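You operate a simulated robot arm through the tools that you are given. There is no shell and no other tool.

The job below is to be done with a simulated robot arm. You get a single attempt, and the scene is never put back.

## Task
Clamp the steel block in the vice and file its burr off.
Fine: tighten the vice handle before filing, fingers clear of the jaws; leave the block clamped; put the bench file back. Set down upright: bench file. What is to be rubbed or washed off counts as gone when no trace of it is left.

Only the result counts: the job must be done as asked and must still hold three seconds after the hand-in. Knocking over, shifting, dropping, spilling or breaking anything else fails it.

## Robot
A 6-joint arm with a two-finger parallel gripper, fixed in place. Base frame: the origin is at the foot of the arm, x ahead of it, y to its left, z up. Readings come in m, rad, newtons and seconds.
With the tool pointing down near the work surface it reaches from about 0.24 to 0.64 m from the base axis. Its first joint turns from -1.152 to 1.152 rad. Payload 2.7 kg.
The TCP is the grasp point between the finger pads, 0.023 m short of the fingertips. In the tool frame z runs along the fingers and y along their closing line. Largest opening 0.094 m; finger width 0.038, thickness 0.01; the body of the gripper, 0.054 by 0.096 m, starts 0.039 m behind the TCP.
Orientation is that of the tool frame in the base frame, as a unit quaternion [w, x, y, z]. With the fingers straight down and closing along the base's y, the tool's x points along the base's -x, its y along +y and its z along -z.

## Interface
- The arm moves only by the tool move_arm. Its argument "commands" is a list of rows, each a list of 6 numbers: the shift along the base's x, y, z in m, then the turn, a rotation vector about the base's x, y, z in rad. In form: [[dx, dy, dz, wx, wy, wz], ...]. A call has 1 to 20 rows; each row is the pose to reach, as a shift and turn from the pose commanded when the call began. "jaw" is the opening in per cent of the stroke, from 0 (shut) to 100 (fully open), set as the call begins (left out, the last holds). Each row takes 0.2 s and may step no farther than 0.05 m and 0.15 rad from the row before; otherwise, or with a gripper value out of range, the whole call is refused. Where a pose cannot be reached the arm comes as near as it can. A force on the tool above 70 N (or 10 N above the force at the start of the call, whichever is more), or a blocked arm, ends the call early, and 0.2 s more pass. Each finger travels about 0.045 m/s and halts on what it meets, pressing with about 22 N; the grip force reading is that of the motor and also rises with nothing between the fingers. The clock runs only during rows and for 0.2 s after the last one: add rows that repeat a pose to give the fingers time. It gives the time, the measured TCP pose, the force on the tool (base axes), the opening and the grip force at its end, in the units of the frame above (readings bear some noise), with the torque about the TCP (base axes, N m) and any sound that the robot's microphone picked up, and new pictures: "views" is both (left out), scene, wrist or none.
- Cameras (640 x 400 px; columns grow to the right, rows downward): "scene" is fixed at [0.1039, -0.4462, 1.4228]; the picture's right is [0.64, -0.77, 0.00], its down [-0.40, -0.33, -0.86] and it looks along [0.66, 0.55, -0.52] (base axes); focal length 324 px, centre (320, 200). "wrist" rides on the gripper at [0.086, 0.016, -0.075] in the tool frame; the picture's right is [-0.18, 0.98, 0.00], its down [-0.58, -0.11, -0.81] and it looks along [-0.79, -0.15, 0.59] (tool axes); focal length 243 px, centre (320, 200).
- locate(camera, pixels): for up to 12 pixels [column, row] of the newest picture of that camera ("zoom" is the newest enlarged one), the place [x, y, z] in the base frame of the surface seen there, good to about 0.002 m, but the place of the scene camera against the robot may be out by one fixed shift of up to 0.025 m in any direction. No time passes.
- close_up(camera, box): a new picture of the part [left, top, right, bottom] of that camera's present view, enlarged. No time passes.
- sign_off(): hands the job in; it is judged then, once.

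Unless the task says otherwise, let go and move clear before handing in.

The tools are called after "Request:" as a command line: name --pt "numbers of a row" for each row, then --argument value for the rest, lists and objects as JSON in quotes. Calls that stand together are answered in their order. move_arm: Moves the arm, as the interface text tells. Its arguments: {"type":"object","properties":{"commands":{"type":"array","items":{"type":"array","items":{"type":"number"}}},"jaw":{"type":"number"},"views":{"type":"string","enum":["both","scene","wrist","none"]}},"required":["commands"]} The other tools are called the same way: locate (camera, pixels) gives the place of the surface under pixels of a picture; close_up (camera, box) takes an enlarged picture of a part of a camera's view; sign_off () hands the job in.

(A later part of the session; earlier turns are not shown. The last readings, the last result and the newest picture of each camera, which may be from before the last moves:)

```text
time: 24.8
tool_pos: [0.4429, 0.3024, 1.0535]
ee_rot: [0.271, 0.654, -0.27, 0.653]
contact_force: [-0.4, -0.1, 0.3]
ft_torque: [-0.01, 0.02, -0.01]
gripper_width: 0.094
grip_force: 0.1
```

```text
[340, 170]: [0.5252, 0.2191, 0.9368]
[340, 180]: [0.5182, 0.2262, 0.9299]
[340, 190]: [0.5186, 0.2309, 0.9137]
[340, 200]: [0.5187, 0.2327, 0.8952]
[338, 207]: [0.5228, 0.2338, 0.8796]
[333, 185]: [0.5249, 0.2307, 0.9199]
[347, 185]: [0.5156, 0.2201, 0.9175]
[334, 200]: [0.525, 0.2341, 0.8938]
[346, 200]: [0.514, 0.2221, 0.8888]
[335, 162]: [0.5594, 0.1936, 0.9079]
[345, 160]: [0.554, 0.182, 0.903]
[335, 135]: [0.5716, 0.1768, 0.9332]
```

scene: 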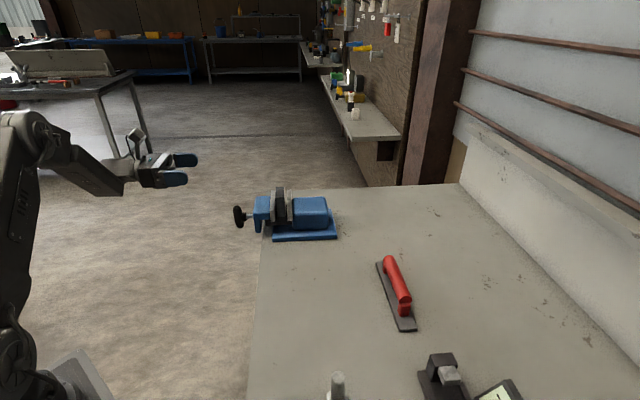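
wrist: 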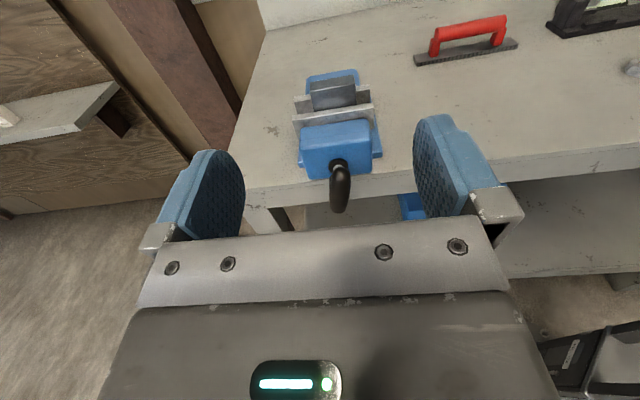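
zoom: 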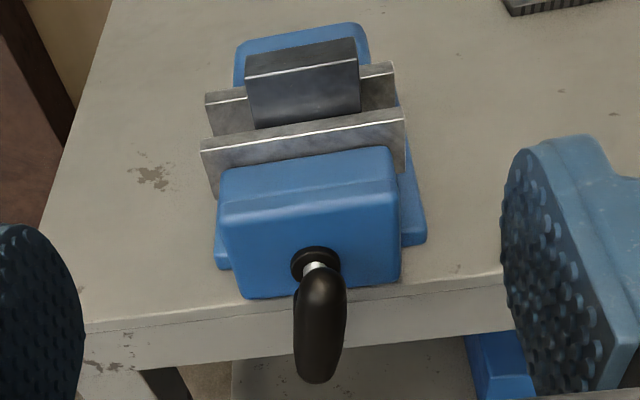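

The bar is vertical at u≈0.213, v≈0.5285, with its centre at z≈0.901. I'll lower in line with the screw axis, then advance until the fingers straddle the bar.

Request:
move_arm --pt "0.0005 0.0002 -0.04 0 0 0" --pt "0.001 0.0005 -0.08 0 0 0" --pt "0.0015 0.0006 -0.12 0 0 0" --pt "0.0015 0.0006 -0.152 0 0 0" --pt "0.0015 0.0006 -0.152 0 0 0"

```text
time: 26.0
tool_pos: [0.4417, 0.3023, 0.9023]
ee_rot: [0.271, 0.653, -0.272, 0.653]
contact_force: [0.5, 0.1, -0.1]
ft_torque: [0.0, 0.0, 0.0]
gripper_width: 0.0937
grip_force: 0.1
```

scene: 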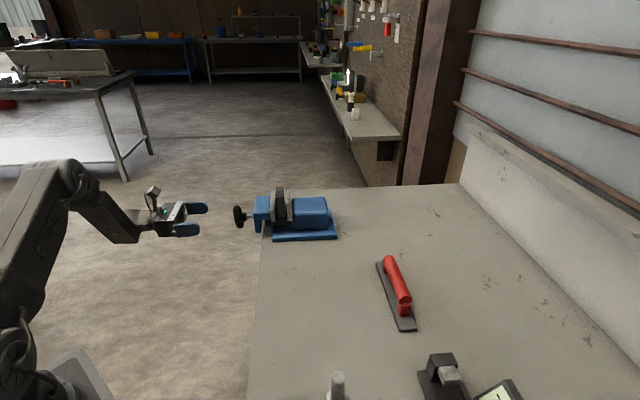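
wrist: 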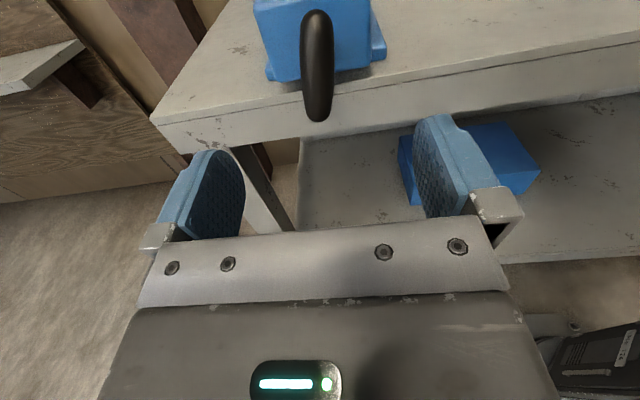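

Request:
locate --camera "wrist" --pixels '[[316, 18], [316, 40], [316, 60], [316, 80], [318, 100], [318, 116], [304, 60], [329, 60], [307, 90], [328, 90], [308, 35], [326, 30]]'

```text
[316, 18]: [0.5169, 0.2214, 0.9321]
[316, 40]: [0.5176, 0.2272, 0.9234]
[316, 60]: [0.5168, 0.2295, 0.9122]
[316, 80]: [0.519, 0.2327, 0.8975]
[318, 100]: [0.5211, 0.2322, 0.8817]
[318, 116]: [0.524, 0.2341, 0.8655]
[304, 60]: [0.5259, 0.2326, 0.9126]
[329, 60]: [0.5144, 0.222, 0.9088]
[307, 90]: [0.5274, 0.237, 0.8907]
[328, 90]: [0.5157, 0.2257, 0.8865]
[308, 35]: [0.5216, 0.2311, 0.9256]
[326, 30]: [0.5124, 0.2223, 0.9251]
```

The bar leans about 10° (top towards -v) and the axis sits near v=0.530. I'll roll the tool +0.17 rad to match it and advance so the pads cover the bar.

Request:
move_arm --pt "0.0149 -0.0138 0 0.04 -0.04 0" --pt "0.0298 -0.0276 0 0.08 -0.08 0" --pt "0.0447 -0.0414 -0.001 0.1202 -0.1202 0" --pt "0.0596 -0.0552 -0.001 0.1202 -0.1202 0" --pt "0.0745 -0.069 -0.001 0.1202 -0.1202 0" --pt "0.0745 -0.069 -0.001 0.1202 -0.1202 0"

```text
time: 27.4
tool_pos: [0.5184, 0.2326, 0.9003]
ee_rot: [0.215, 0.628, -0.326, 0.673]
contact_force: [0.0, 0.0, 1.0]
ft_torque: [0.0, -0.01, -0.01]
gripper_width: 0.094
grip_force: 0.0
```

scene: 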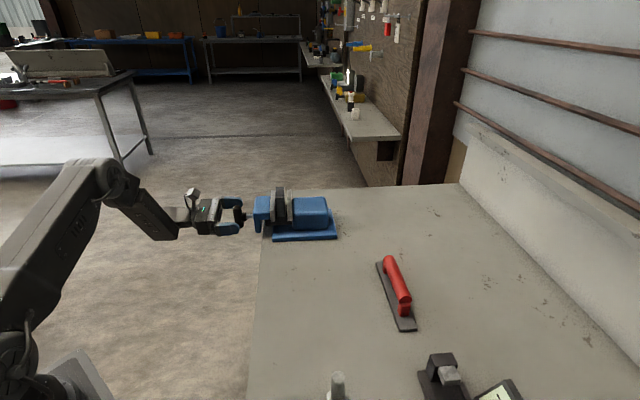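
wrist: 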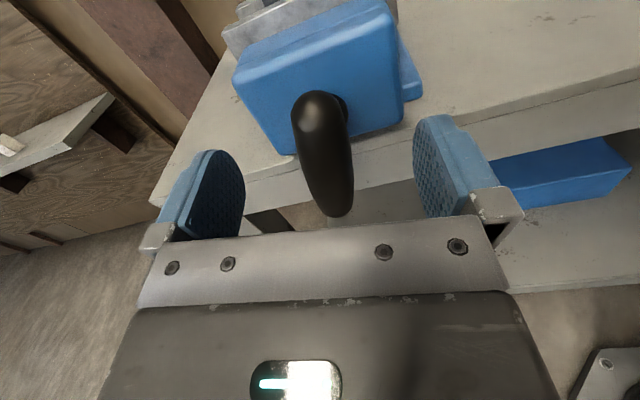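

Request:
locate --camera "wrist" --pixels '[[294, 125], [347, 125], [300, 160], [351, 160], [307, 190], [352, 190], [318, 100], [320, 130], [325, 160], [330, 190], [333, 210], [340, 100]]'

```text
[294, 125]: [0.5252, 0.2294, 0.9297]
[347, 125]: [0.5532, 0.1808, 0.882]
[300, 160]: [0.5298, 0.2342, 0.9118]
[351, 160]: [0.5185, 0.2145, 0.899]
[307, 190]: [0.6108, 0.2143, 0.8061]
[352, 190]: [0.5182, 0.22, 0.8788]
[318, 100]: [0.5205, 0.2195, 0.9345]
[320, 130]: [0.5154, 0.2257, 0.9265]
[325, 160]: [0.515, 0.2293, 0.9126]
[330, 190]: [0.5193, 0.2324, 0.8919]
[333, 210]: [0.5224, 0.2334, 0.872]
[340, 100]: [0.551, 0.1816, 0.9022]
```

The bar is well between the pads, about 2 mm off centre. I'll close on it.

Request:
move_arm --pt "0 0 0 0 0 0" --pt "0 0 0 0 0 0" --pt "0 0 0 0 0 0" --pt "0 0 0 0 0 0" --pt "0 0 0 0 0 0" --pt "0 0 0 0 0 0" --jaw 0

```text
time: 28.8
tool_pos: [0.5163, 0.2324, 0.8998]
ee_rot: [0.218, 0.627, -0.327, 0.673]
contact_force: [-27.9, -18.8, 0.3]
ft_torque: [-0.6, -0.94, -0.55]
gripper_width: 0.0246
grip_force: 44.6
```

scene: 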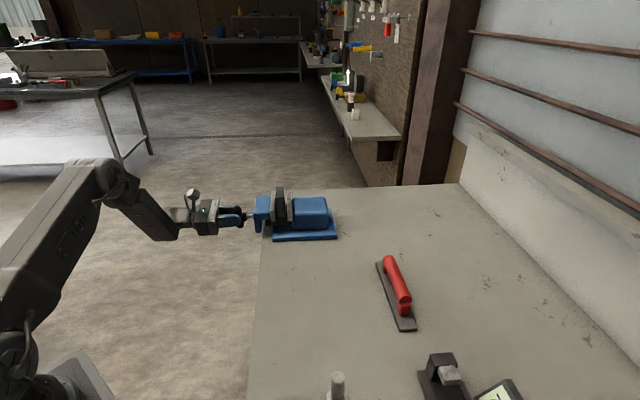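
wrist: 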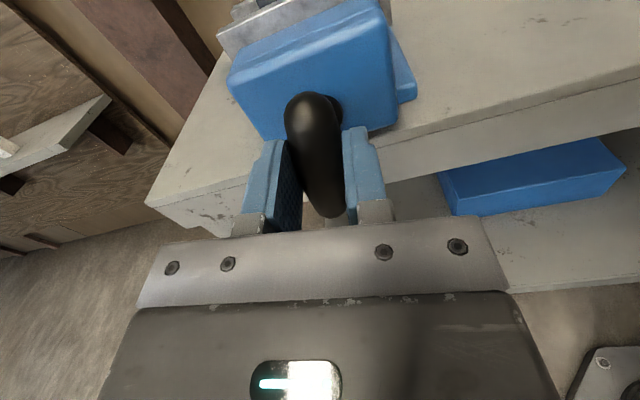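

The grip closed on the bar at 0.0246 m, but there is a side force of about 33 N towards -v, so the tool sits a little too far to +v. I'll shift 2 mm along -v to relieve it.

Request:
move_arm --pt "-0.0007 -0.0007 0 0 0 0" --pt "-0.0014 -0.0014 0 0 0 0" --pt "-0.0014 -0.0014 0 0 0 0" --views "wrist"

```text
time: 29.6
tool_pos: [0.5173, 0.2315, 0.9003]
ee_rot: [0.216, 0.628, -0.328, 0.672]
contact_force: [-16.8, -12.0, -4.6]
ft_torque: [-0.76, -0.98, -0.6]
gripper_width: 0.0249
grip_force: 44.9
```

wrist: 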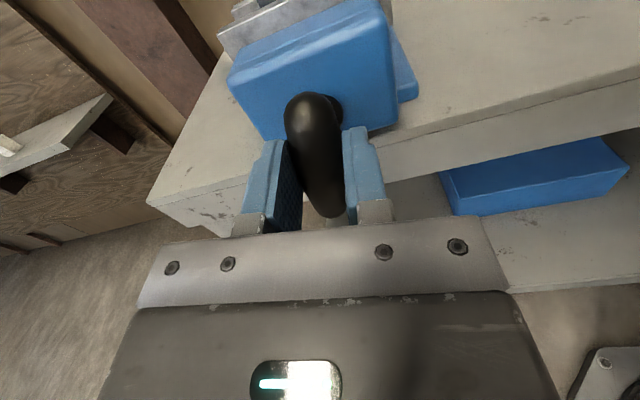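

Request:
move_arm --pt "-0.0007 -0.0007 0 0 0 0" --pt "-0.0014 -0.0014 0 0 0 0" --pt "-0.0021 -0.0021 0 0 0 0" --pt "-0.0021 -0.0021 0 0 0 0" --views "none"

```text
time: 30.6
tool_pos: [0.5162, 0.231, 0.9009]
ee_rot: [0.21, 0.63, -0.325, 0.674]
contact_force: [19.1, 3.8, -13.9]
ft_torque: [0.28, 0.05, 0.44]
gripper_width: 0.0247
grip_force: 44.9
```

Now it's +16 N towards +v, so I overshot slightly. I'll go back 1 mm and begin a small clockwise turn of 0.15 rad about the screw axis.

Request:
move_arm --pt "0.0008 0.0008 0 0 0 0" --pt "0.0008 0.0008 0 0.0354 -0.0354 0" --pt "0.0008 0.0008 0 0.0707 -0.0707 0" --pt "0.0008 0.0008 0 0.1061 -0.1061 0"

```text
time: 31.6
tool_pos: [0.5159, 0.2319, 0.9008]
ee_rot: [0.163, 0.603, -0.371, 0.687]
contact_force: [5.4, 5.2, -5.5]
ft_torque: [0.89, 0.88, 0.4]
gripper_width: 0.0245
grip_force: 45.2
```

scene: 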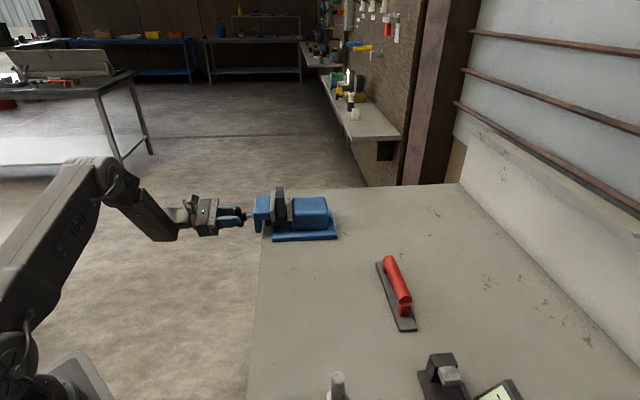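
wrist: 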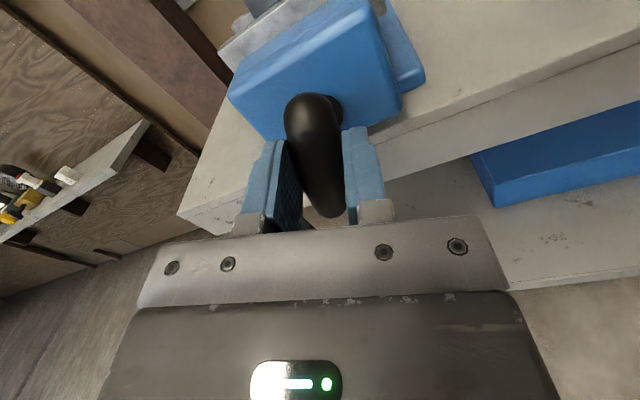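

The bar turns with the gripper and the forces are small. I'll turn on clockwise by another 0.8 rad.

Request:
move_arm --pt "0 0 0 0.0707 -0.0707 0" --pt "0 0 0 0.1414 -0.1414 0" --pt "0 0 0 0.2121 -0.2121 0" --pt "0 0 0 0.2828 -0.2828 0" --pt "0 0 0 0.3536 -0.3536 0" --pt "0 0 0 0.4243 -0.4243 0" --pt "0 0 0 0.495 -0.495 0" --pt "0 0 0 0.5657 -0.5657 0"

Request:
close_up --camera "scene" --box '[218, 175, 338, 250]'

```text
time: 33.4
tool_pos: [0.5144, 0.2279, 0.8977]
ee_rot: [-0.114, 0.411, -0.579, 0.695]
contact_force: [-11.2, -20.6, -16.4]
ft_torque: [0.08, 0.34, 0.0]
gripper_width: 0.0246
grip_force: 45.3
```

scene: 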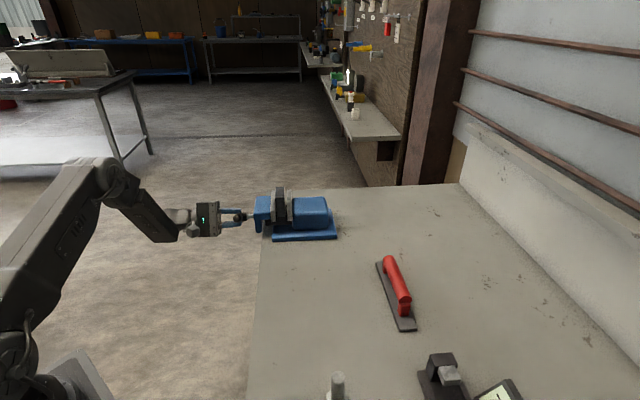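
wrist: 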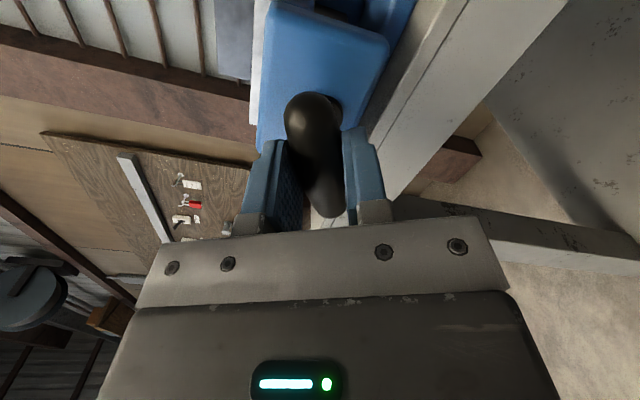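

```text
5.33 times, centred on (278, 212) of scene
```

zoom: 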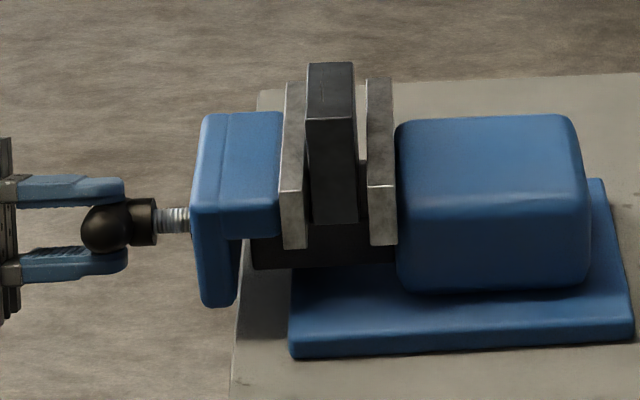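

The handle turned about 54° and the moving jaw advanced about 2–3 mm, so roughly 6 rad is needed in total. The side forces (-v 22 N, -z 16 N) show the true screw axis is about 3.5 mm below my TCP. I'll keep turning about the corrected axis and follow the handle's advance.

Request:
move_arm --pt "-0.0004 -0.004 -0.0019 0.0919 -0.0919 0" --pt "-0.0003 -0.0044 -0.0023 0.1838 -0.1838 0" --pt "-0.0002 -0.0047 -0.0027 0.2758 -0.2758 0" --pt "0 -0.0049 -0.0032 0.3677 -0.3677 0" --pt "0.0002 -0.0052 -0.0036 0.4596 -0.4596 0" --pt "0.0005 -0.0054 -0.0041 0.5515 -0.5515 0" --pt "0.0008 -0.0056 -0.0045 0.6435 -0.6435 0" --pt "0.0011 -0.0057 -0.005 0.7425 -0.7425 0"

Request:
close_up --camera "scene" --box '[218, 175, 338, 250]'

```text
time: 35.2
tool_pos: [0.5154, 0.2269, 0.8921]
ee_rot: [0.451, -0.07, 0.706, -0.542]
contact_force: [-4.8, 5.8, -28.5]
ft_torque: [-0.28, -0.08, 1.11]
gripper_width: 0.0244
grip_force: 44.9
```

scene: 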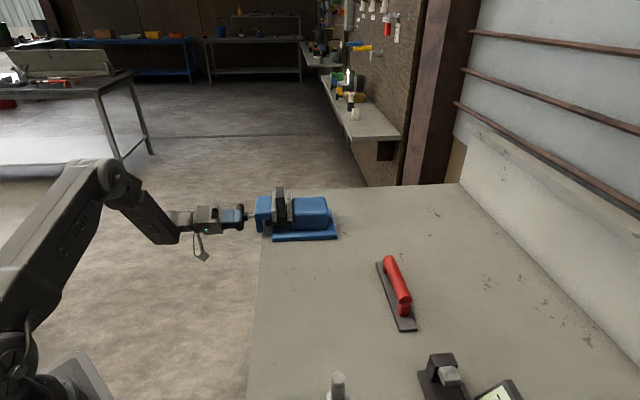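
wrist: 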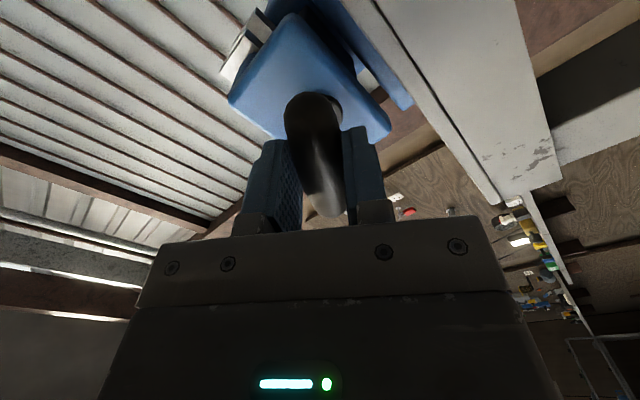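

```text
5.33 times, centred on (278, 212) of scene
```

zoom: 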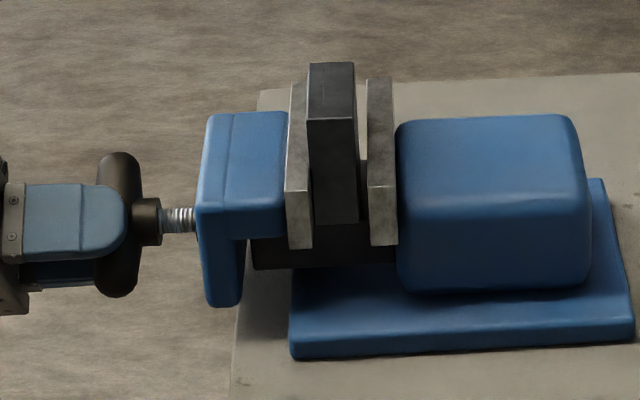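

The turn works: the handle follows, and the jaw plate has moved on to zoom x≈286–313. The remaining -28 N along z says the axis is slightly lower still, so I'll refine the centre and turn another 1.1 rad.

Request:
move_arm --pt "0.0006 0.0002 -0.0026 0.0972 -0.0972 0" --pt "0.0013 0.0003 -0.003 0.1944 -0.1944 0" --pt "0.0018 0.0004 -0.0034 0.2916 -0.2916 0" --pt "0.0025 0.0006 -0.0037 0.3888 -0.3888 0" --pt "0.0031 0.0007 -0.0039 0.486 -0.486 0" --pt "0.0038 0.001 -0.004 0.5832 -0.5832 0" --pt "0.0045 0.0012 -0.004 0.6804 -0.6804 0" --pt "0.0051 0.0014 -0.004 0.7776 -0.7776 0"

Request:
close_up --camera "scene" --box '[218, 175, 338, 250]'

```text
time: 37.0
tool_pos: [0.5215, 0.2277, 0.8897]
ee_rot: [0.668, 0.312, 0.637, -0.225]
contact_force: [5.9, 22.1, -26.8]
ft_torque: [-0.11, -0.04, 0.3]
gripper_width: 0.0246
grip_force: 44.9
```

scene: 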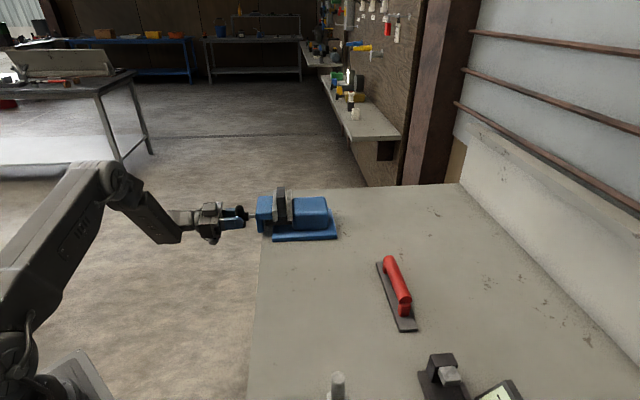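
wrist: 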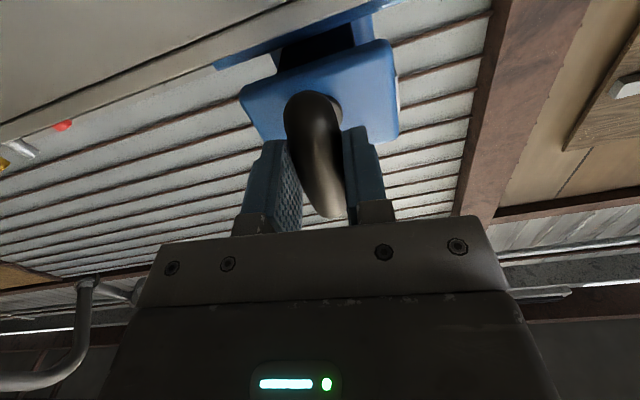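

```text
5.33 times, centred on (278, 212) of scene
```

zoom: 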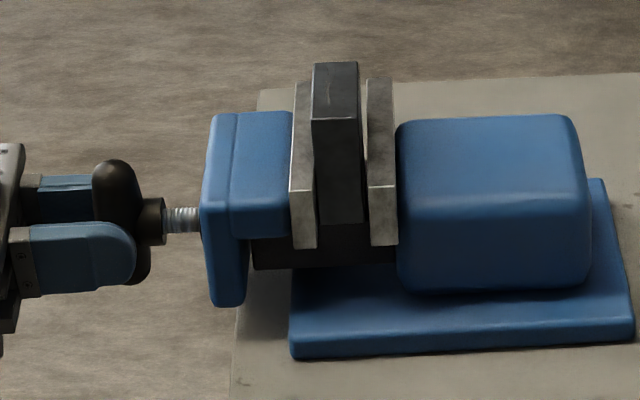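

The jaw has reached the block and is pushing it across (block now at zoom x≈312–362). I'll correct the axis a little more and continue for another 0.6 rad.

Request:
move_arm --pt "0.0021 0.0016 -0.0024 0.1054 -0.1054 0" --pt "0.0029 0.0019 -0.002 0.2107 -0.2107 0" --pt "0.0037 0.0022 -0.0014 0.3161 -0.3161 0" --pt "0.0044 0.0024 -0.0008 0.4214 -0.4214 0"

Request:
close_up --camera "scene" --box '[218, 175, 338, 250]'

```text
time: 37.6
tool_pos: [0.5291, 0.2266, 0.8886]
ee_rot: [0.693, 0.408, 0.575, -0.148]
contact_force: [-17.1, -4.3, 5.4]
ft_torque: [-0.63, -0.78, -0.59]
gripper_width: 0.0243
grip_force: 44.8
out of reach, approached as far as the arm can: row 2, 3
stopped in row 3: the force on the tool passed its limit at 90 N (the readings are from after the stop); the commanded pose is now the measured one
```

scene: 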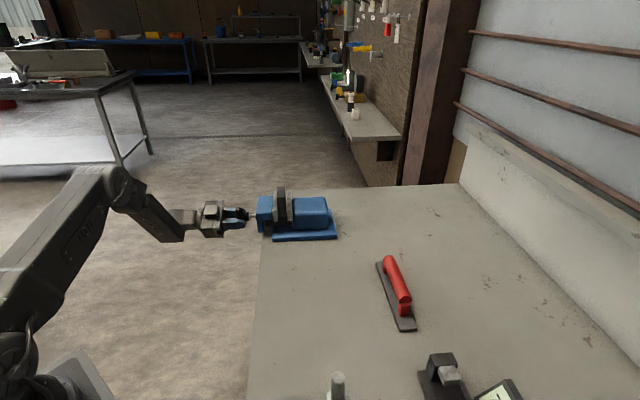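
wrist: 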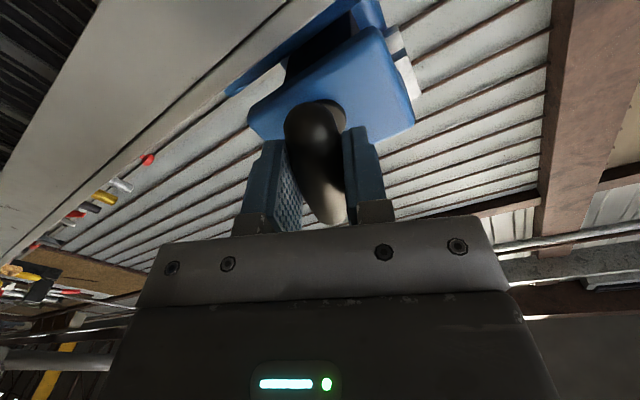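

```text
5.33 times, centred on (278, 212) of scene
```

zoom: 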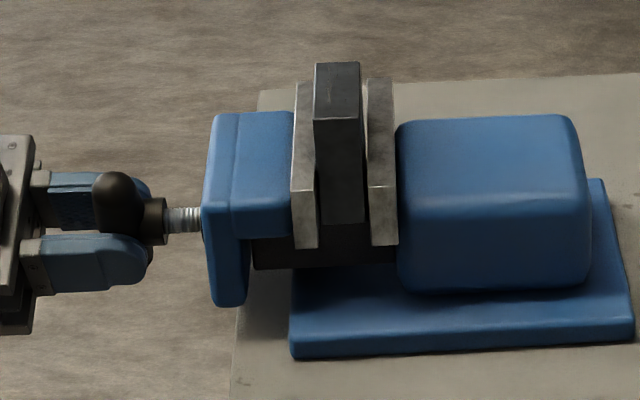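

J6's end is reached at about 3.35 rad in total, and the guard stopped the move with nothing disturbed. I'll open, back off along the axis, roll back half a turn and take a fresh grip.

Request:
move_arm --pt "0 0 0 0 0 0" --pt "0 0 0 0 0 0" --pt "0 0 0 0 0 0" --pt "0 0 0 0 0 0" --pt "-0.02 0.02 0 0 0 0" --pt "-0.04 0.04 0 0 0 0" --pt "-0.06 0.06 0 0 0 0" --pt "-0.06 0.06 0 0 0 0" --jaw 100

Request:
move_arm --pt "0 0 0 -0.101 0.101 0" --pt "0 0 0 -0.202 0.202 0" --pt "0 0 0 -0.303 0.303 0" --pt "0 0 0 -0.404 0.404 0" --pt "0 0 0 -0.505 0.505 0" --pt "0 0 0 -0.606 0.606 0" --pt "0 0 0 -0.707 0.707 0" --pt "0 0 0 -0.808 0.808 0" --pt "0 0 0 -0.909 0.909 0" --pt "0 0 0 -1.01 1.01 0" --pt "0 0 0 -1.1107 1.1107 0" --views "none"

Request:
move_arm --pt "0 0 0 -0.101 0.101 0" --pt "0 0 0 -0.202 0.202 0" --pt "0 0 0 -0.303 0.303 0" --pt "0 0 0 -0.404 0.404 0" --pt "0 0 0 -0.505 0.505 0" --pt "0 0 0 -0.606 0.606 0" --pt "0 0 0 -0.707 0.707 0" --pt "0 0 0 -0.808 0.808 0" --pt "0 0 0 -0.909 0.909 0" --pt "0 0 0 -1.01 1.01 0" --pt "0 0 0 -1.1107 1.1107 0"

```text
time: 39.5
tool_pos: [0.4682, 0.2884, 0.8895]
ee_rot: [0.692, 0.408, 0.577, -0.148]
contact_force: [-0.3, 0.1, 1.0]
ft_torque: [0.0, 0.0, 0.03]
gripper_width: 0.0942
grip_force: 0.2
```

scene: 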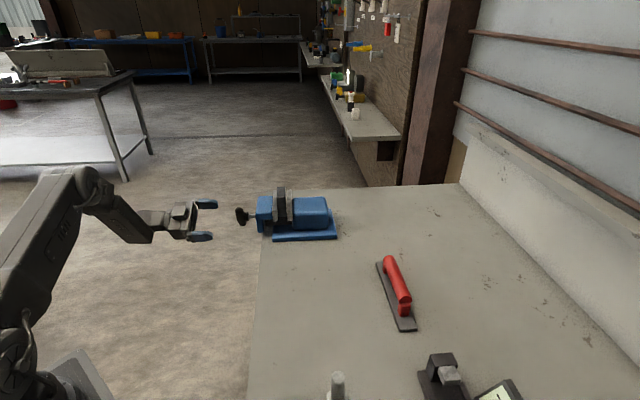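
wrist: 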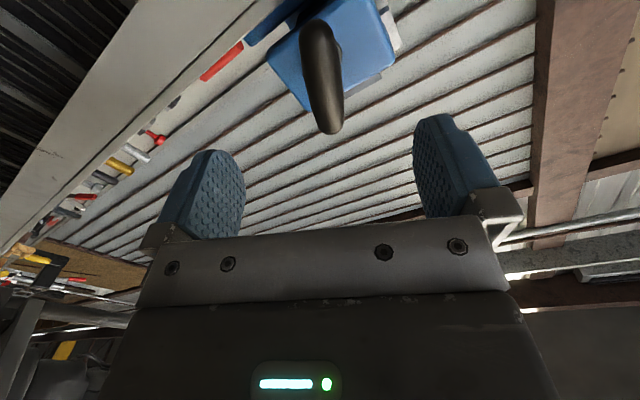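

```text
time: 41.9
tool_pos: [0.4686, 0.2868, 0.8869]
ee_rot: [0.404, -0.131, 0.681, -0.596]
contact_force: [-0.5, 1.2, 0.2]
ft_torque: [-0.04, 0.0, 0.0]
gripper_width: 0.0939
grip_force: 0.1
```

```text
time: 44.2
tool_pos: [0.469, 0.2863, 0.8881]
ee_rot: [0.12, 0.593, -0.386, 0.696]
contact_force: [0.4, 0.5, -0.2]
ft_torque: [-0.01, 0.02, 0.03]
gripper_width: 0.0941
grip_force: 0.0
```

scene: 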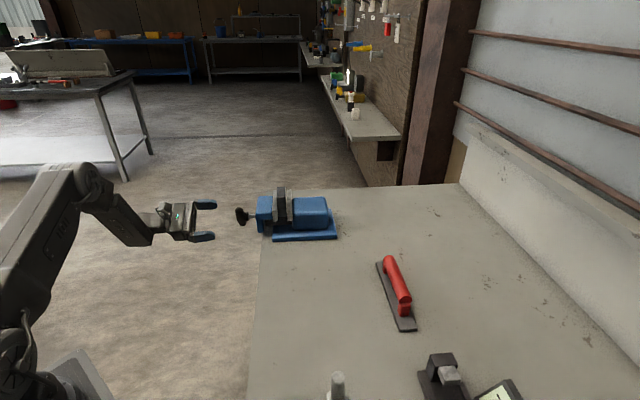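
wrist: 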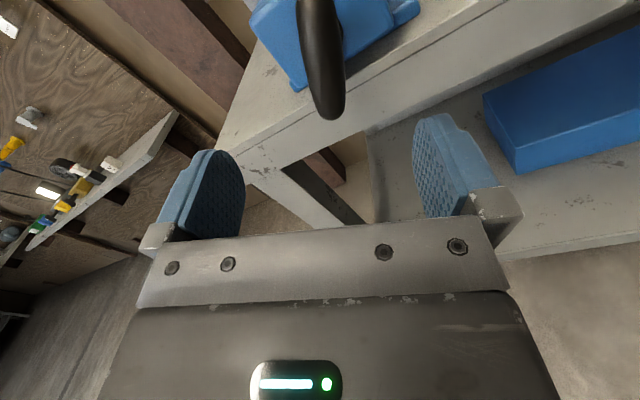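

I'll check that the jaws held their place and measure the bar's new position.

Request:
close_up --camera "scene" --box '[218, 175, 338, 250]'

Request:
locate --camera "wrist" --pixels '[[315, 10], [318, 30], [320, 50], [323, 70], [327, 90], [330, 110], [299, 30], [337, 30], [303, 60], [342, 60], [310, 90], [345, 90]]'

```text
5.33 times, centred on (278, 212) of scene
```

zoom: 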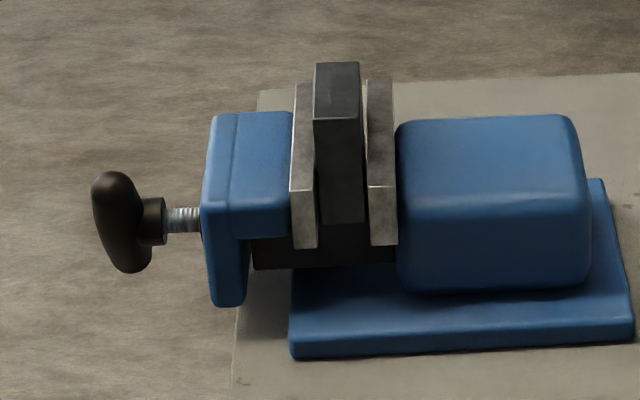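

```text
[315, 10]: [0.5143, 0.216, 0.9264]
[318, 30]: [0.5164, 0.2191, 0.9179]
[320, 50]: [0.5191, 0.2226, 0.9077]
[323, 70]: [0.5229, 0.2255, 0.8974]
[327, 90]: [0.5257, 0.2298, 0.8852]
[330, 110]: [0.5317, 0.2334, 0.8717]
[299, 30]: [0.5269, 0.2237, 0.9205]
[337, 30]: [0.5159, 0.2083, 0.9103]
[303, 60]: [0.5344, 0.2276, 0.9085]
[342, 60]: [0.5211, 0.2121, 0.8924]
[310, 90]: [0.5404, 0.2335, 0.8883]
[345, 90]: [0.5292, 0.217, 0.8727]
```

The jaw held (plate at zoom x≈290–316) and the handle advanced about 8 mm; about 6 mm of closing remain. The bar leans about 23°, which matches the tool, so I'll advance and grip it again, centred on the axis (v=0.5303, z=0.895).

Request:
move_arm --pt "0.0 -0.005 0.0069 0 0 0" --pt "0.0182 -0.0232 0.0069 0 0 0" --pt "0.0363 -0.0415 0.0069 0 0 0" --pt "0.0545 -0.0598 0.0069 0 0 0" --pt "0.0545 -0.0598 0.0069 0 0 0" --views "wrist"

Request:
locate --camera "wrist" --pixels '[[313, 105], [318, 130], [323, 160], [328, 190], [300, 140], [342, 150], [240, 180], [420, 180]]'

```text
time: 45.5
tool_pos: [0.5238, 0.226, 0.8958]
ee_rot: [0.118, 0.593, -0.387, 0.696]
contact_force: [0.0, -1.2, 0.2]
ft_torque: [0.03, -0.01, -0.01]
gripper_width: 0.0942
grip_force: 0.0
```

wrist: 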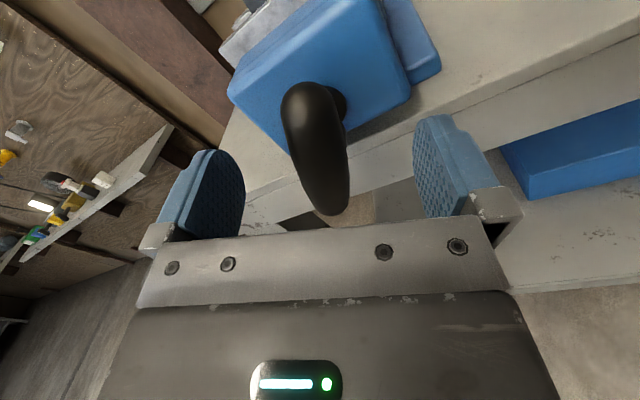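

```text
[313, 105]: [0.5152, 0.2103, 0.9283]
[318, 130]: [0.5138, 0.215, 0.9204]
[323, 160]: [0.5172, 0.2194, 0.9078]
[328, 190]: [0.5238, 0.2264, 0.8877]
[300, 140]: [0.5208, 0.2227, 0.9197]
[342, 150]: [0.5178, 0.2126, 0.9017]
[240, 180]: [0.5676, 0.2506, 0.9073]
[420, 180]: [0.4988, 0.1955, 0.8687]
```

Request:
move_arm --pt "0 0 0 0 0 0" --pt "0 0 0 0 0 0" --pt "0 0 0 0 0 0" --pt "0 0 0 0 0 0" --pt "0 0 0 0 0 0" --pt "0 0 0 0 0 0" --jaw 0 --views "wrist"

```text
time: 46.9
tool_pos: [0.5228, 0.2255, 0.8955]
ee_rot: [0.121, 0.593, -0.386, 0.696]
contact_force: [-7.9, -4.8, -1.1]
ft_torque: [-0.11, -0.1, -0.22]
gripper_width: 0.0248
grip_force: 45.0
```

wrist: 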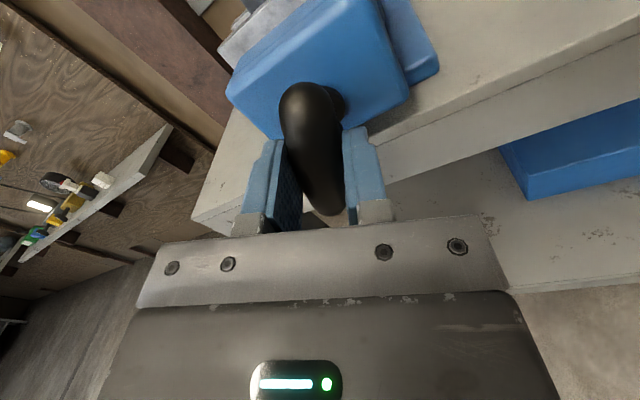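

The grip is centred this time, with only about 9 N sideways. I'll turn clockwise 1.4 rad while following the advance.

Request:
move_arm --pt "0.0002 -0.0002 0 0.099 -0.099 0" --pt "0.0005 -0.0005 0 0.198 -0.198 0" --pt "0.0007 -0.0007 0 0.297 -0.297 0" --pt "0.0009 -0.0009 0 0.396 -0.396 0" --pt "0.0012 -0.0012 0 0.495 -0.495 0" --pt "0.0014 -0.0014 0 0.594 -0.594 0" --pt "0.0017 -0.0017 0 0.693 -0.693 0" --pt "0.0019 -0.0019 0 0.792 -0.792 0" --pt "0.0021 -0.0021 0 0.891 -0.891 0" --pt "0.0024 -0.0024 0 0.99 -0.99 0"

Request:
close_up --camera "scene" --box '[218, 175, 338, 250]'

```text
time: 49.0
tool_pos: [0.5251, 0.2258, 0.8956]
ee_rot: [0.355, -0.194, 0.666, -0.626]
contact_force: [1.8, -2.6, -3.9]
ft_torque: [-1.71, 1.9, 0.64]
gripper_width: 0.0324
grip_force: 44.7
```

scene: 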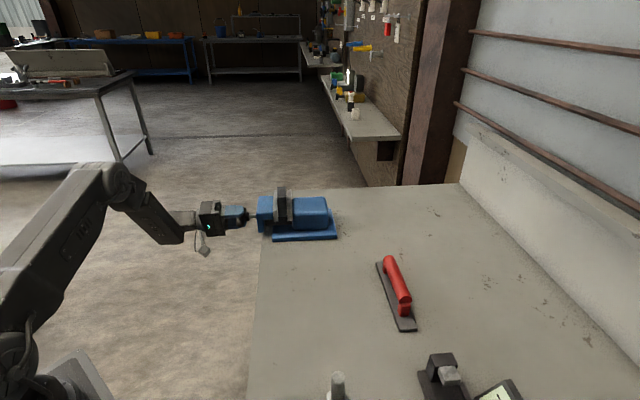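
wrist: 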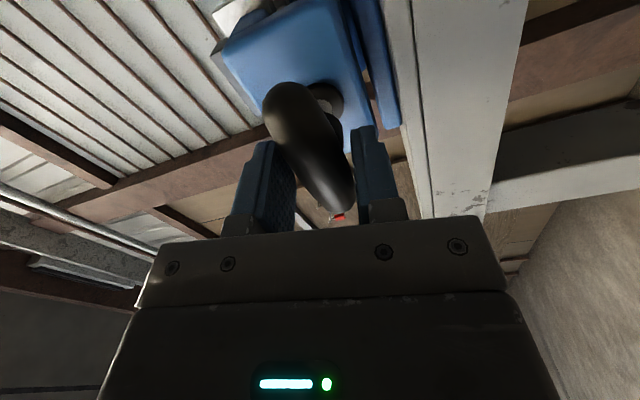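

```text
5.33 times, centred on (278, 212) of scene
```

zoom: 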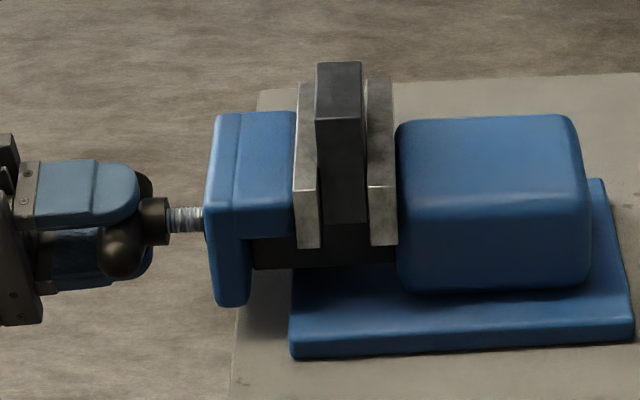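

Now resistance has risen to about 2.5 N·m against the turn. The bar is slipping in the pads (width 0.032), and the block looks trapped between both jaw plates. I'll turn a little more to be sure it's tight.

Request:
move_arm --pt "0 0 0 0.0707 -0.0707 0" --pt "0 0 0 0.1414 -0.1414 0" --pt "0 0 0 0.2121 -0.2121 0" --pt "0 0 0 0.2121 -0.2121 0"

Request:
close_up --camera "scene" --box '[218, 175, 338, 250]'

```text
time: 50.0
tool_pos: [0.5262, 0.2265, 0.8953]
ee_rot: [0.44, -0.086, 0.688, -0.57]
contact_force: [4.5, 3.3, -4.6]
ft_torque: [-1.62, 1.72, -0.25]
gripper_width: 0.0486
grip_force: 45.1
```

scene: 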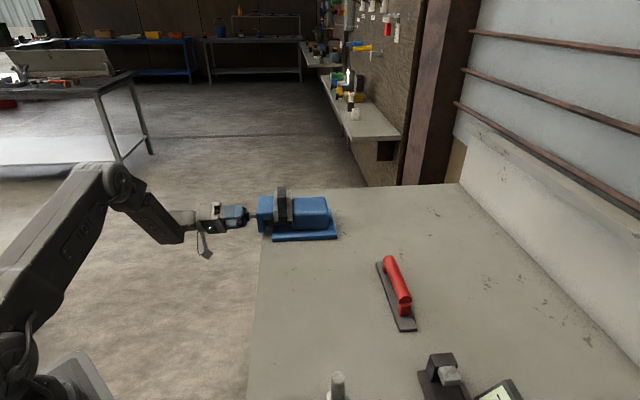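
wrist: 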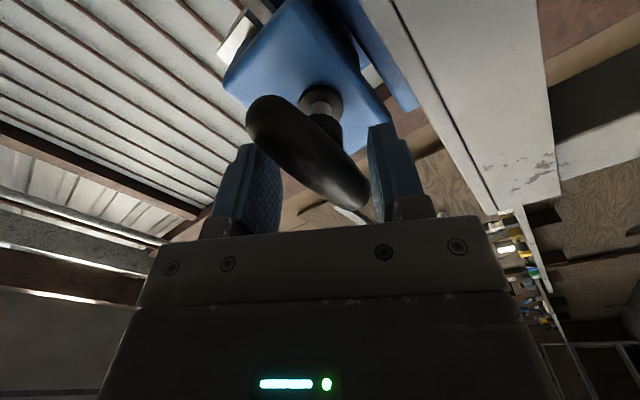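

```text
5.33 times, centred on (278, 212) of scene
```

zoom: 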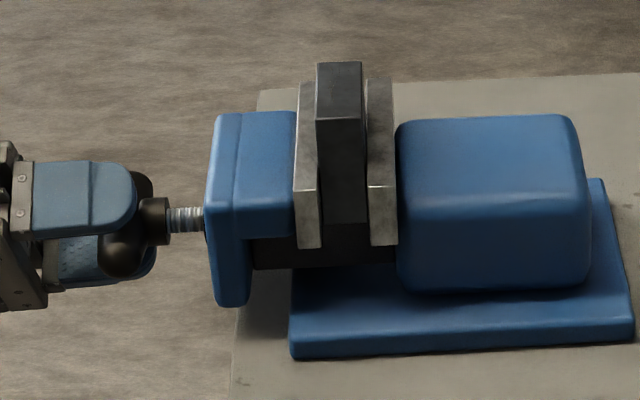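

The handle no longer turns: the pads slipped open to 0.0486 while the bar and jaw stayed put, so the block is clamped tight. I'll open, back straight out along the axis and look at the vice.

Request:
move_arm --pt "0 0 0 0 0 0" --pt "0 0 0 0 0 0" --pt "0 0 0 0 0 0" --pt "0 0 0 0 0 0" --pt "-0.02 0.02 0 0 0 0" --pt "-0.04 0.04 0 0 0 0" --pt "-0.06 0.06 0 0 0 0" --pt "-0.075 0.075 0 0 0 0" --pt "-0.075 0.075 0 0 0 0" --jaw 100 --views "scene"

Request:
close_up --camera "scene" --box '[233, 180, 313, 230]'

```text
time: 52.0
tool_pos: [0.4517, 0.3027, 0.8942]
ee_rot: [0.441, -0.084, 0.688, -0.57]
contact_force: [0.4, -0.3, 0.4]
ft_torque: [-0.03, 0.0, 0.0]
gripper_width: 0.0943
grip_force: 0.0
```

scene: 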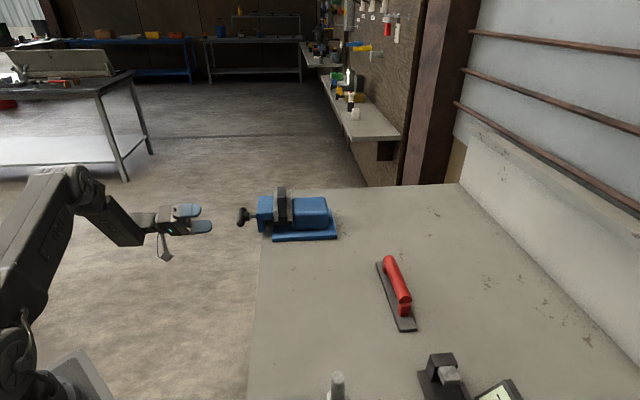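

```text
8.00 times, centred on (273, 205) of scene
```

zoom: 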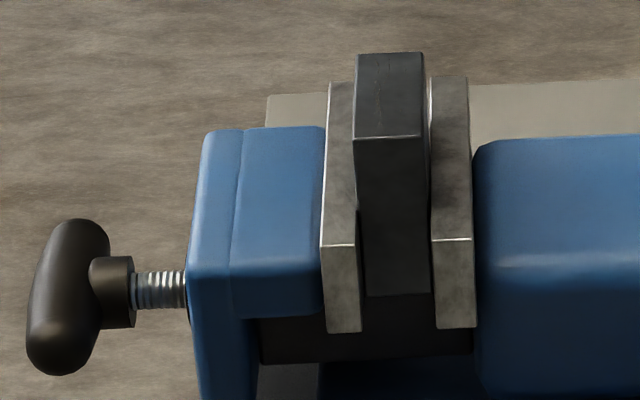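

The jaws appear to hold the block from both sides. Now I'll raise the arm and turn the tool back to pointing down, yawed +45° so the fingers can later close across the file's handle, and check the vice from above on the way.

Request:
move_arm --pt "0 0 0.04 0.0673 0.1176 0.0349" --pt "0 0 0.08 0.1346 0.2353 0.0699" --pt "0 0 0.12 0.2019 0.3529 0.1048" --pt "0 0 0.16 0.2692 0.4705 0.1397" --pt "0 0 0.2 0.3365 0.5881 0.1746" --pt "0 -0.0286 0.2 0.4038 0.7058 0.2096" --pt "0 -0.0571 0.2 0.4711 0.8234 0.2445" --pt "0 -0.0857 0.2 0.5384 0.941 0.2794" --pt "0 -0.1143 0.2 0.6057 1.0586 0.3143" --pt "0 -0.1429 0.2 0.673 1.1763 0.3493" --pt "0 -0.1714 0.2 0.7403 1.2939 0.3842" --pt "0 -0.2 0.2 0.8076 1.4115 0.4191" --pt "0 -0.2 0.2 0.8076 1.4115 0.4191"

```text
time: 54.9
tool_pos: [0.4478, 0.1006, 1.0947]
ee_rot: [0.0, -0.383, 0.924, 0.002]
contact_force: [-0.4, 0.5, -0.8]
ft_torque: [0.01, -0.02, 0.03]
gripper_width: 0.0941
grip_force: 0.0
```

scene: 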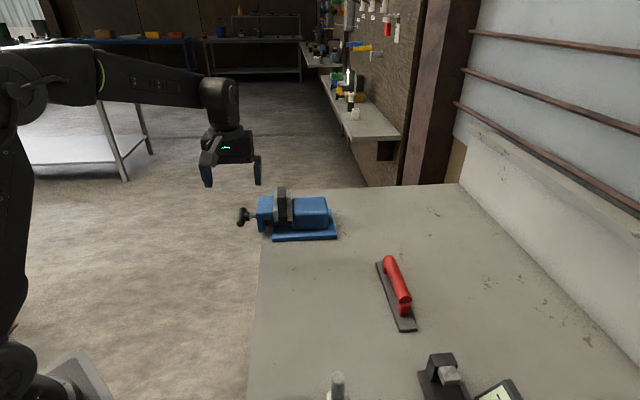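
wrist: 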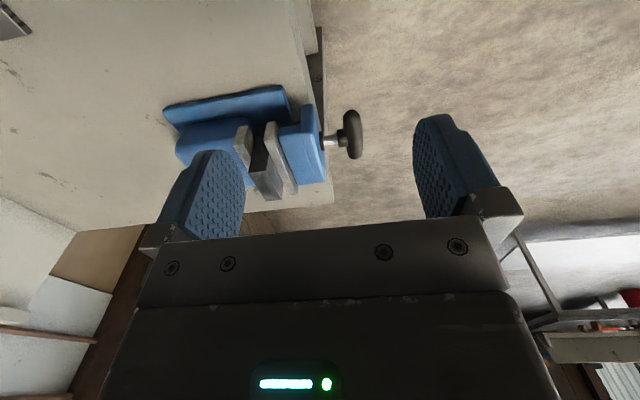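

The tool points down again, and the vice is visible at wrist (260,150). I'll enlarge the jaws to check the contact on both sides.

Request:
close_up --camera "wrist" --box '[215, 95, 315, 215]'

```text
3.33 times, centred on (265, 155) of wrist
```

zoom: 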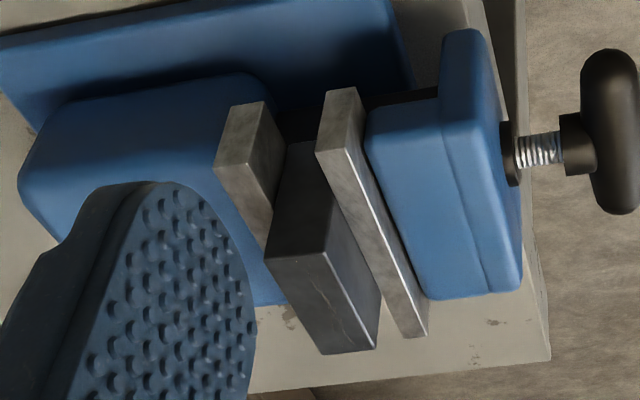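

Request:
locate --camera "zoom" --pixels '[[330, 155], [350, 165], [385, 255], [420, 330], [400, 330], [320, 160], [300, 180], [270, 262], [320, 260], [372, 345], [325, 350], [240, 130]]'

Request:
locate --camera "zoom" --pixels '[[355, 225], [365, 260], [340, 200], [310, 210], [335, 250], [262, 170], [250, 165], [345, 330], [280, 150], [300, 130], [360, 300], [375, 310]]'

```text
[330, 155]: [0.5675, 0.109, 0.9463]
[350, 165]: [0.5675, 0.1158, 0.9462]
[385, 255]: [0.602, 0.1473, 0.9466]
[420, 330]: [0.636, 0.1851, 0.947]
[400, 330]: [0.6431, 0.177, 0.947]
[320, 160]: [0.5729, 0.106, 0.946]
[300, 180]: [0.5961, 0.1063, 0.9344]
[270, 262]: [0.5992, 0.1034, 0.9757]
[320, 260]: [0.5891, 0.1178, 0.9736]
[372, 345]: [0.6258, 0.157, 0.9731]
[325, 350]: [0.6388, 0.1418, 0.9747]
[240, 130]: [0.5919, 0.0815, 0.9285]
```

```text
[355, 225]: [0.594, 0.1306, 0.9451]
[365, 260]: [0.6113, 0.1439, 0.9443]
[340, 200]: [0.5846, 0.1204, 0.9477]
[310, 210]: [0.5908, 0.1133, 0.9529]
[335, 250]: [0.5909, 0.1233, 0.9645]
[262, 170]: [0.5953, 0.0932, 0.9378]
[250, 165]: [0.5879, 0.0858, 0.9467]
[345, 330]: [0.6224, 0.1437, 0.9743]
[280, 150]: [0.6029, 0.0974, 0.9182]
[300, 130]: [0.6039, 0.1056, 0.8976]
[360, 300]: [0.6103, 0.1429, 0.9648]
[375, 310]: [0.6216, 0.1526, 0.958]
```

The moving jaw's inner edge is at u≈0.3305 and the fixed one at 0.355, with the block (24 mm) filling the gap, so it's clamped. Now I'll travel over to the file.

Request:
move_arm --pt "0.0079 -0.0402 -0.0045 0 0 0" --pt "0.0158 -0.0803 -0.009 0 0 0" --pt "0.0237 -0.1205 -0.0135 0 0 0" --pt "0.0316 -0.1606 -0.018 0 0 0" --pt "0.0395 -0.2008 -0.0225 0 0 0" --pt "0.0474 -0.241 -0.027 0 0 0" --pt "0.0553 -0.2811 -0.0315 0 0 0" --pt "0.0632 -0.3213 -0.036 0 0 0" --pt "0.0711 -0.3614 -0.0405 0 0 0" --pt "0.079 -0.4016 -0.045 0 0 0" --pt "0.079 -0.4016 -0.045 0 0 0"

```text
time: 57.2
tool_pos: [0.5299, -0.3018, 1.0495]
ee_rot: [0.0, -0.382, 0.924, 0.002]
contact_force: [-0.2, 0.7, 0.0]
ft_torque: [0.02, 0.04, -0.01]
gripper_width: 0.094
grip_force: 0.1
```

scene: 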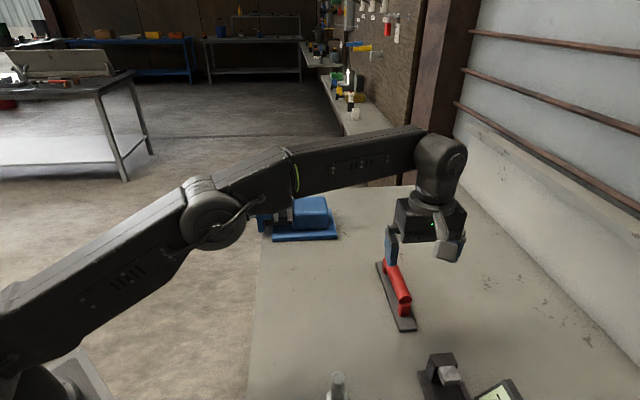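
wrist: 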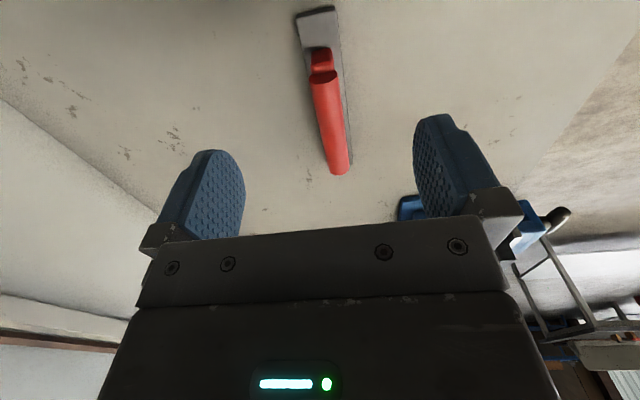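

The file lies straight ahead at wrist (325,95), along the fingers' mid-line. I'll enlarge it and measure the handle and plate.

Request:
close_up --camera "wrist" --box '[280, 0, 380, 190]'

Request:
locate --camera "wrist" --pixels '[[299, 20], [332, 10], [321, 55], [313, 82], [338, 78], [325, 110], [331, 140], [338, 165], [347, 162], [330, 172], [305, 48], [351, 155]]'

```text
2.11 times, centred on (330, 95) of wrist
```

zoom: 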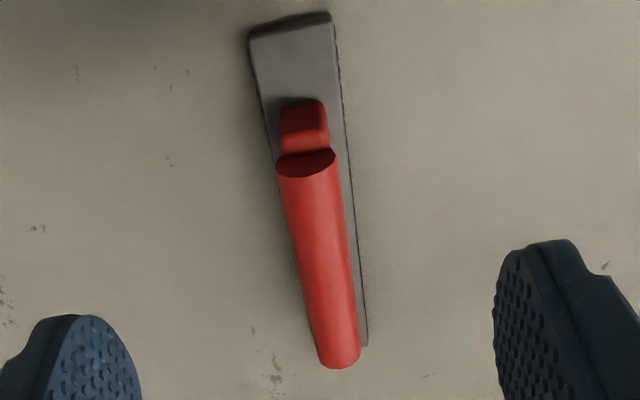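

```text
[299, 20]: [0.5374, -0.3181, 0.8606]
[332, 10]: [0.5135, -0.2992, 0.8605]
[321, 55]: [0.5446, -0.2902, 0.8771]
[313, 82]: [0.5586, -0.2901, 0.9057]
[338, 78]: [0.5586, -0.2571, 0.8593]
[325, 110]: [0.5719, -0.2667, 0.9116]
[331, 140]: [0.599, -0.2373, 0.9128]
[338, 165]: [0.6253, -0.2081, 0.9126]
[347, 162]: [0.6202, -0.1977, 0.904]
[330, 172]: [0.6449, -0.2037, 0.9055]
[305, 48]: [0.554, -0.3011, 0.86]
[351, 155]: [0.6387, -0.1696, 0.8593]
```

The handle's top is at z≈0.913 and its axis near u≈0.589, with v running 0.188–0.312; the plate top is at z=0.860. I'll come down with the open fingers on either side of the handle, near its closer end.

Request:
move_arm --pt "0.0093 0.009 -0.03 0 0 0" --pt "0.0186 0.018 -0.06 0 0 0" --pt "0.0279 0.0269 -0.09 0 0 0" --pt "0.0279 0.0269 -0.12 0 0 0" --pt "0.0279 0.0269 -0.1485 0 0 0" --pt "0.0279 0.0269 -0.1485 0 0 0"

```text
time: 58.6
tool_pos: [0.5589, -0.2731, 0.9003]
ee_rot: [0.0, -0.383, 0.924, 0.001]
contact_force: [0.3, -0.8, -0.5]
ft_torque: [-0.01, 0.01, -0.03]
gripper_width: 0.0939
grip_force: 0.1
```

scene: 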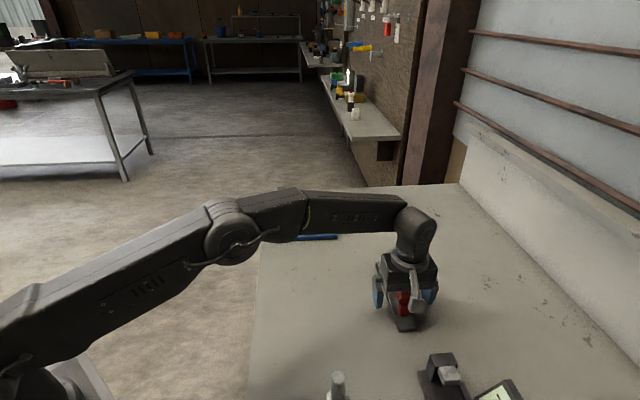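
wrist: 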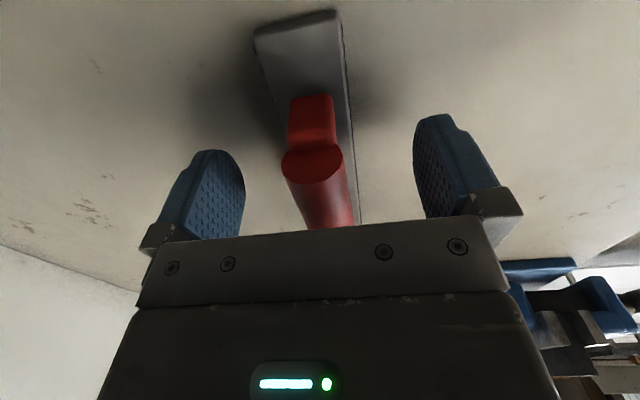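

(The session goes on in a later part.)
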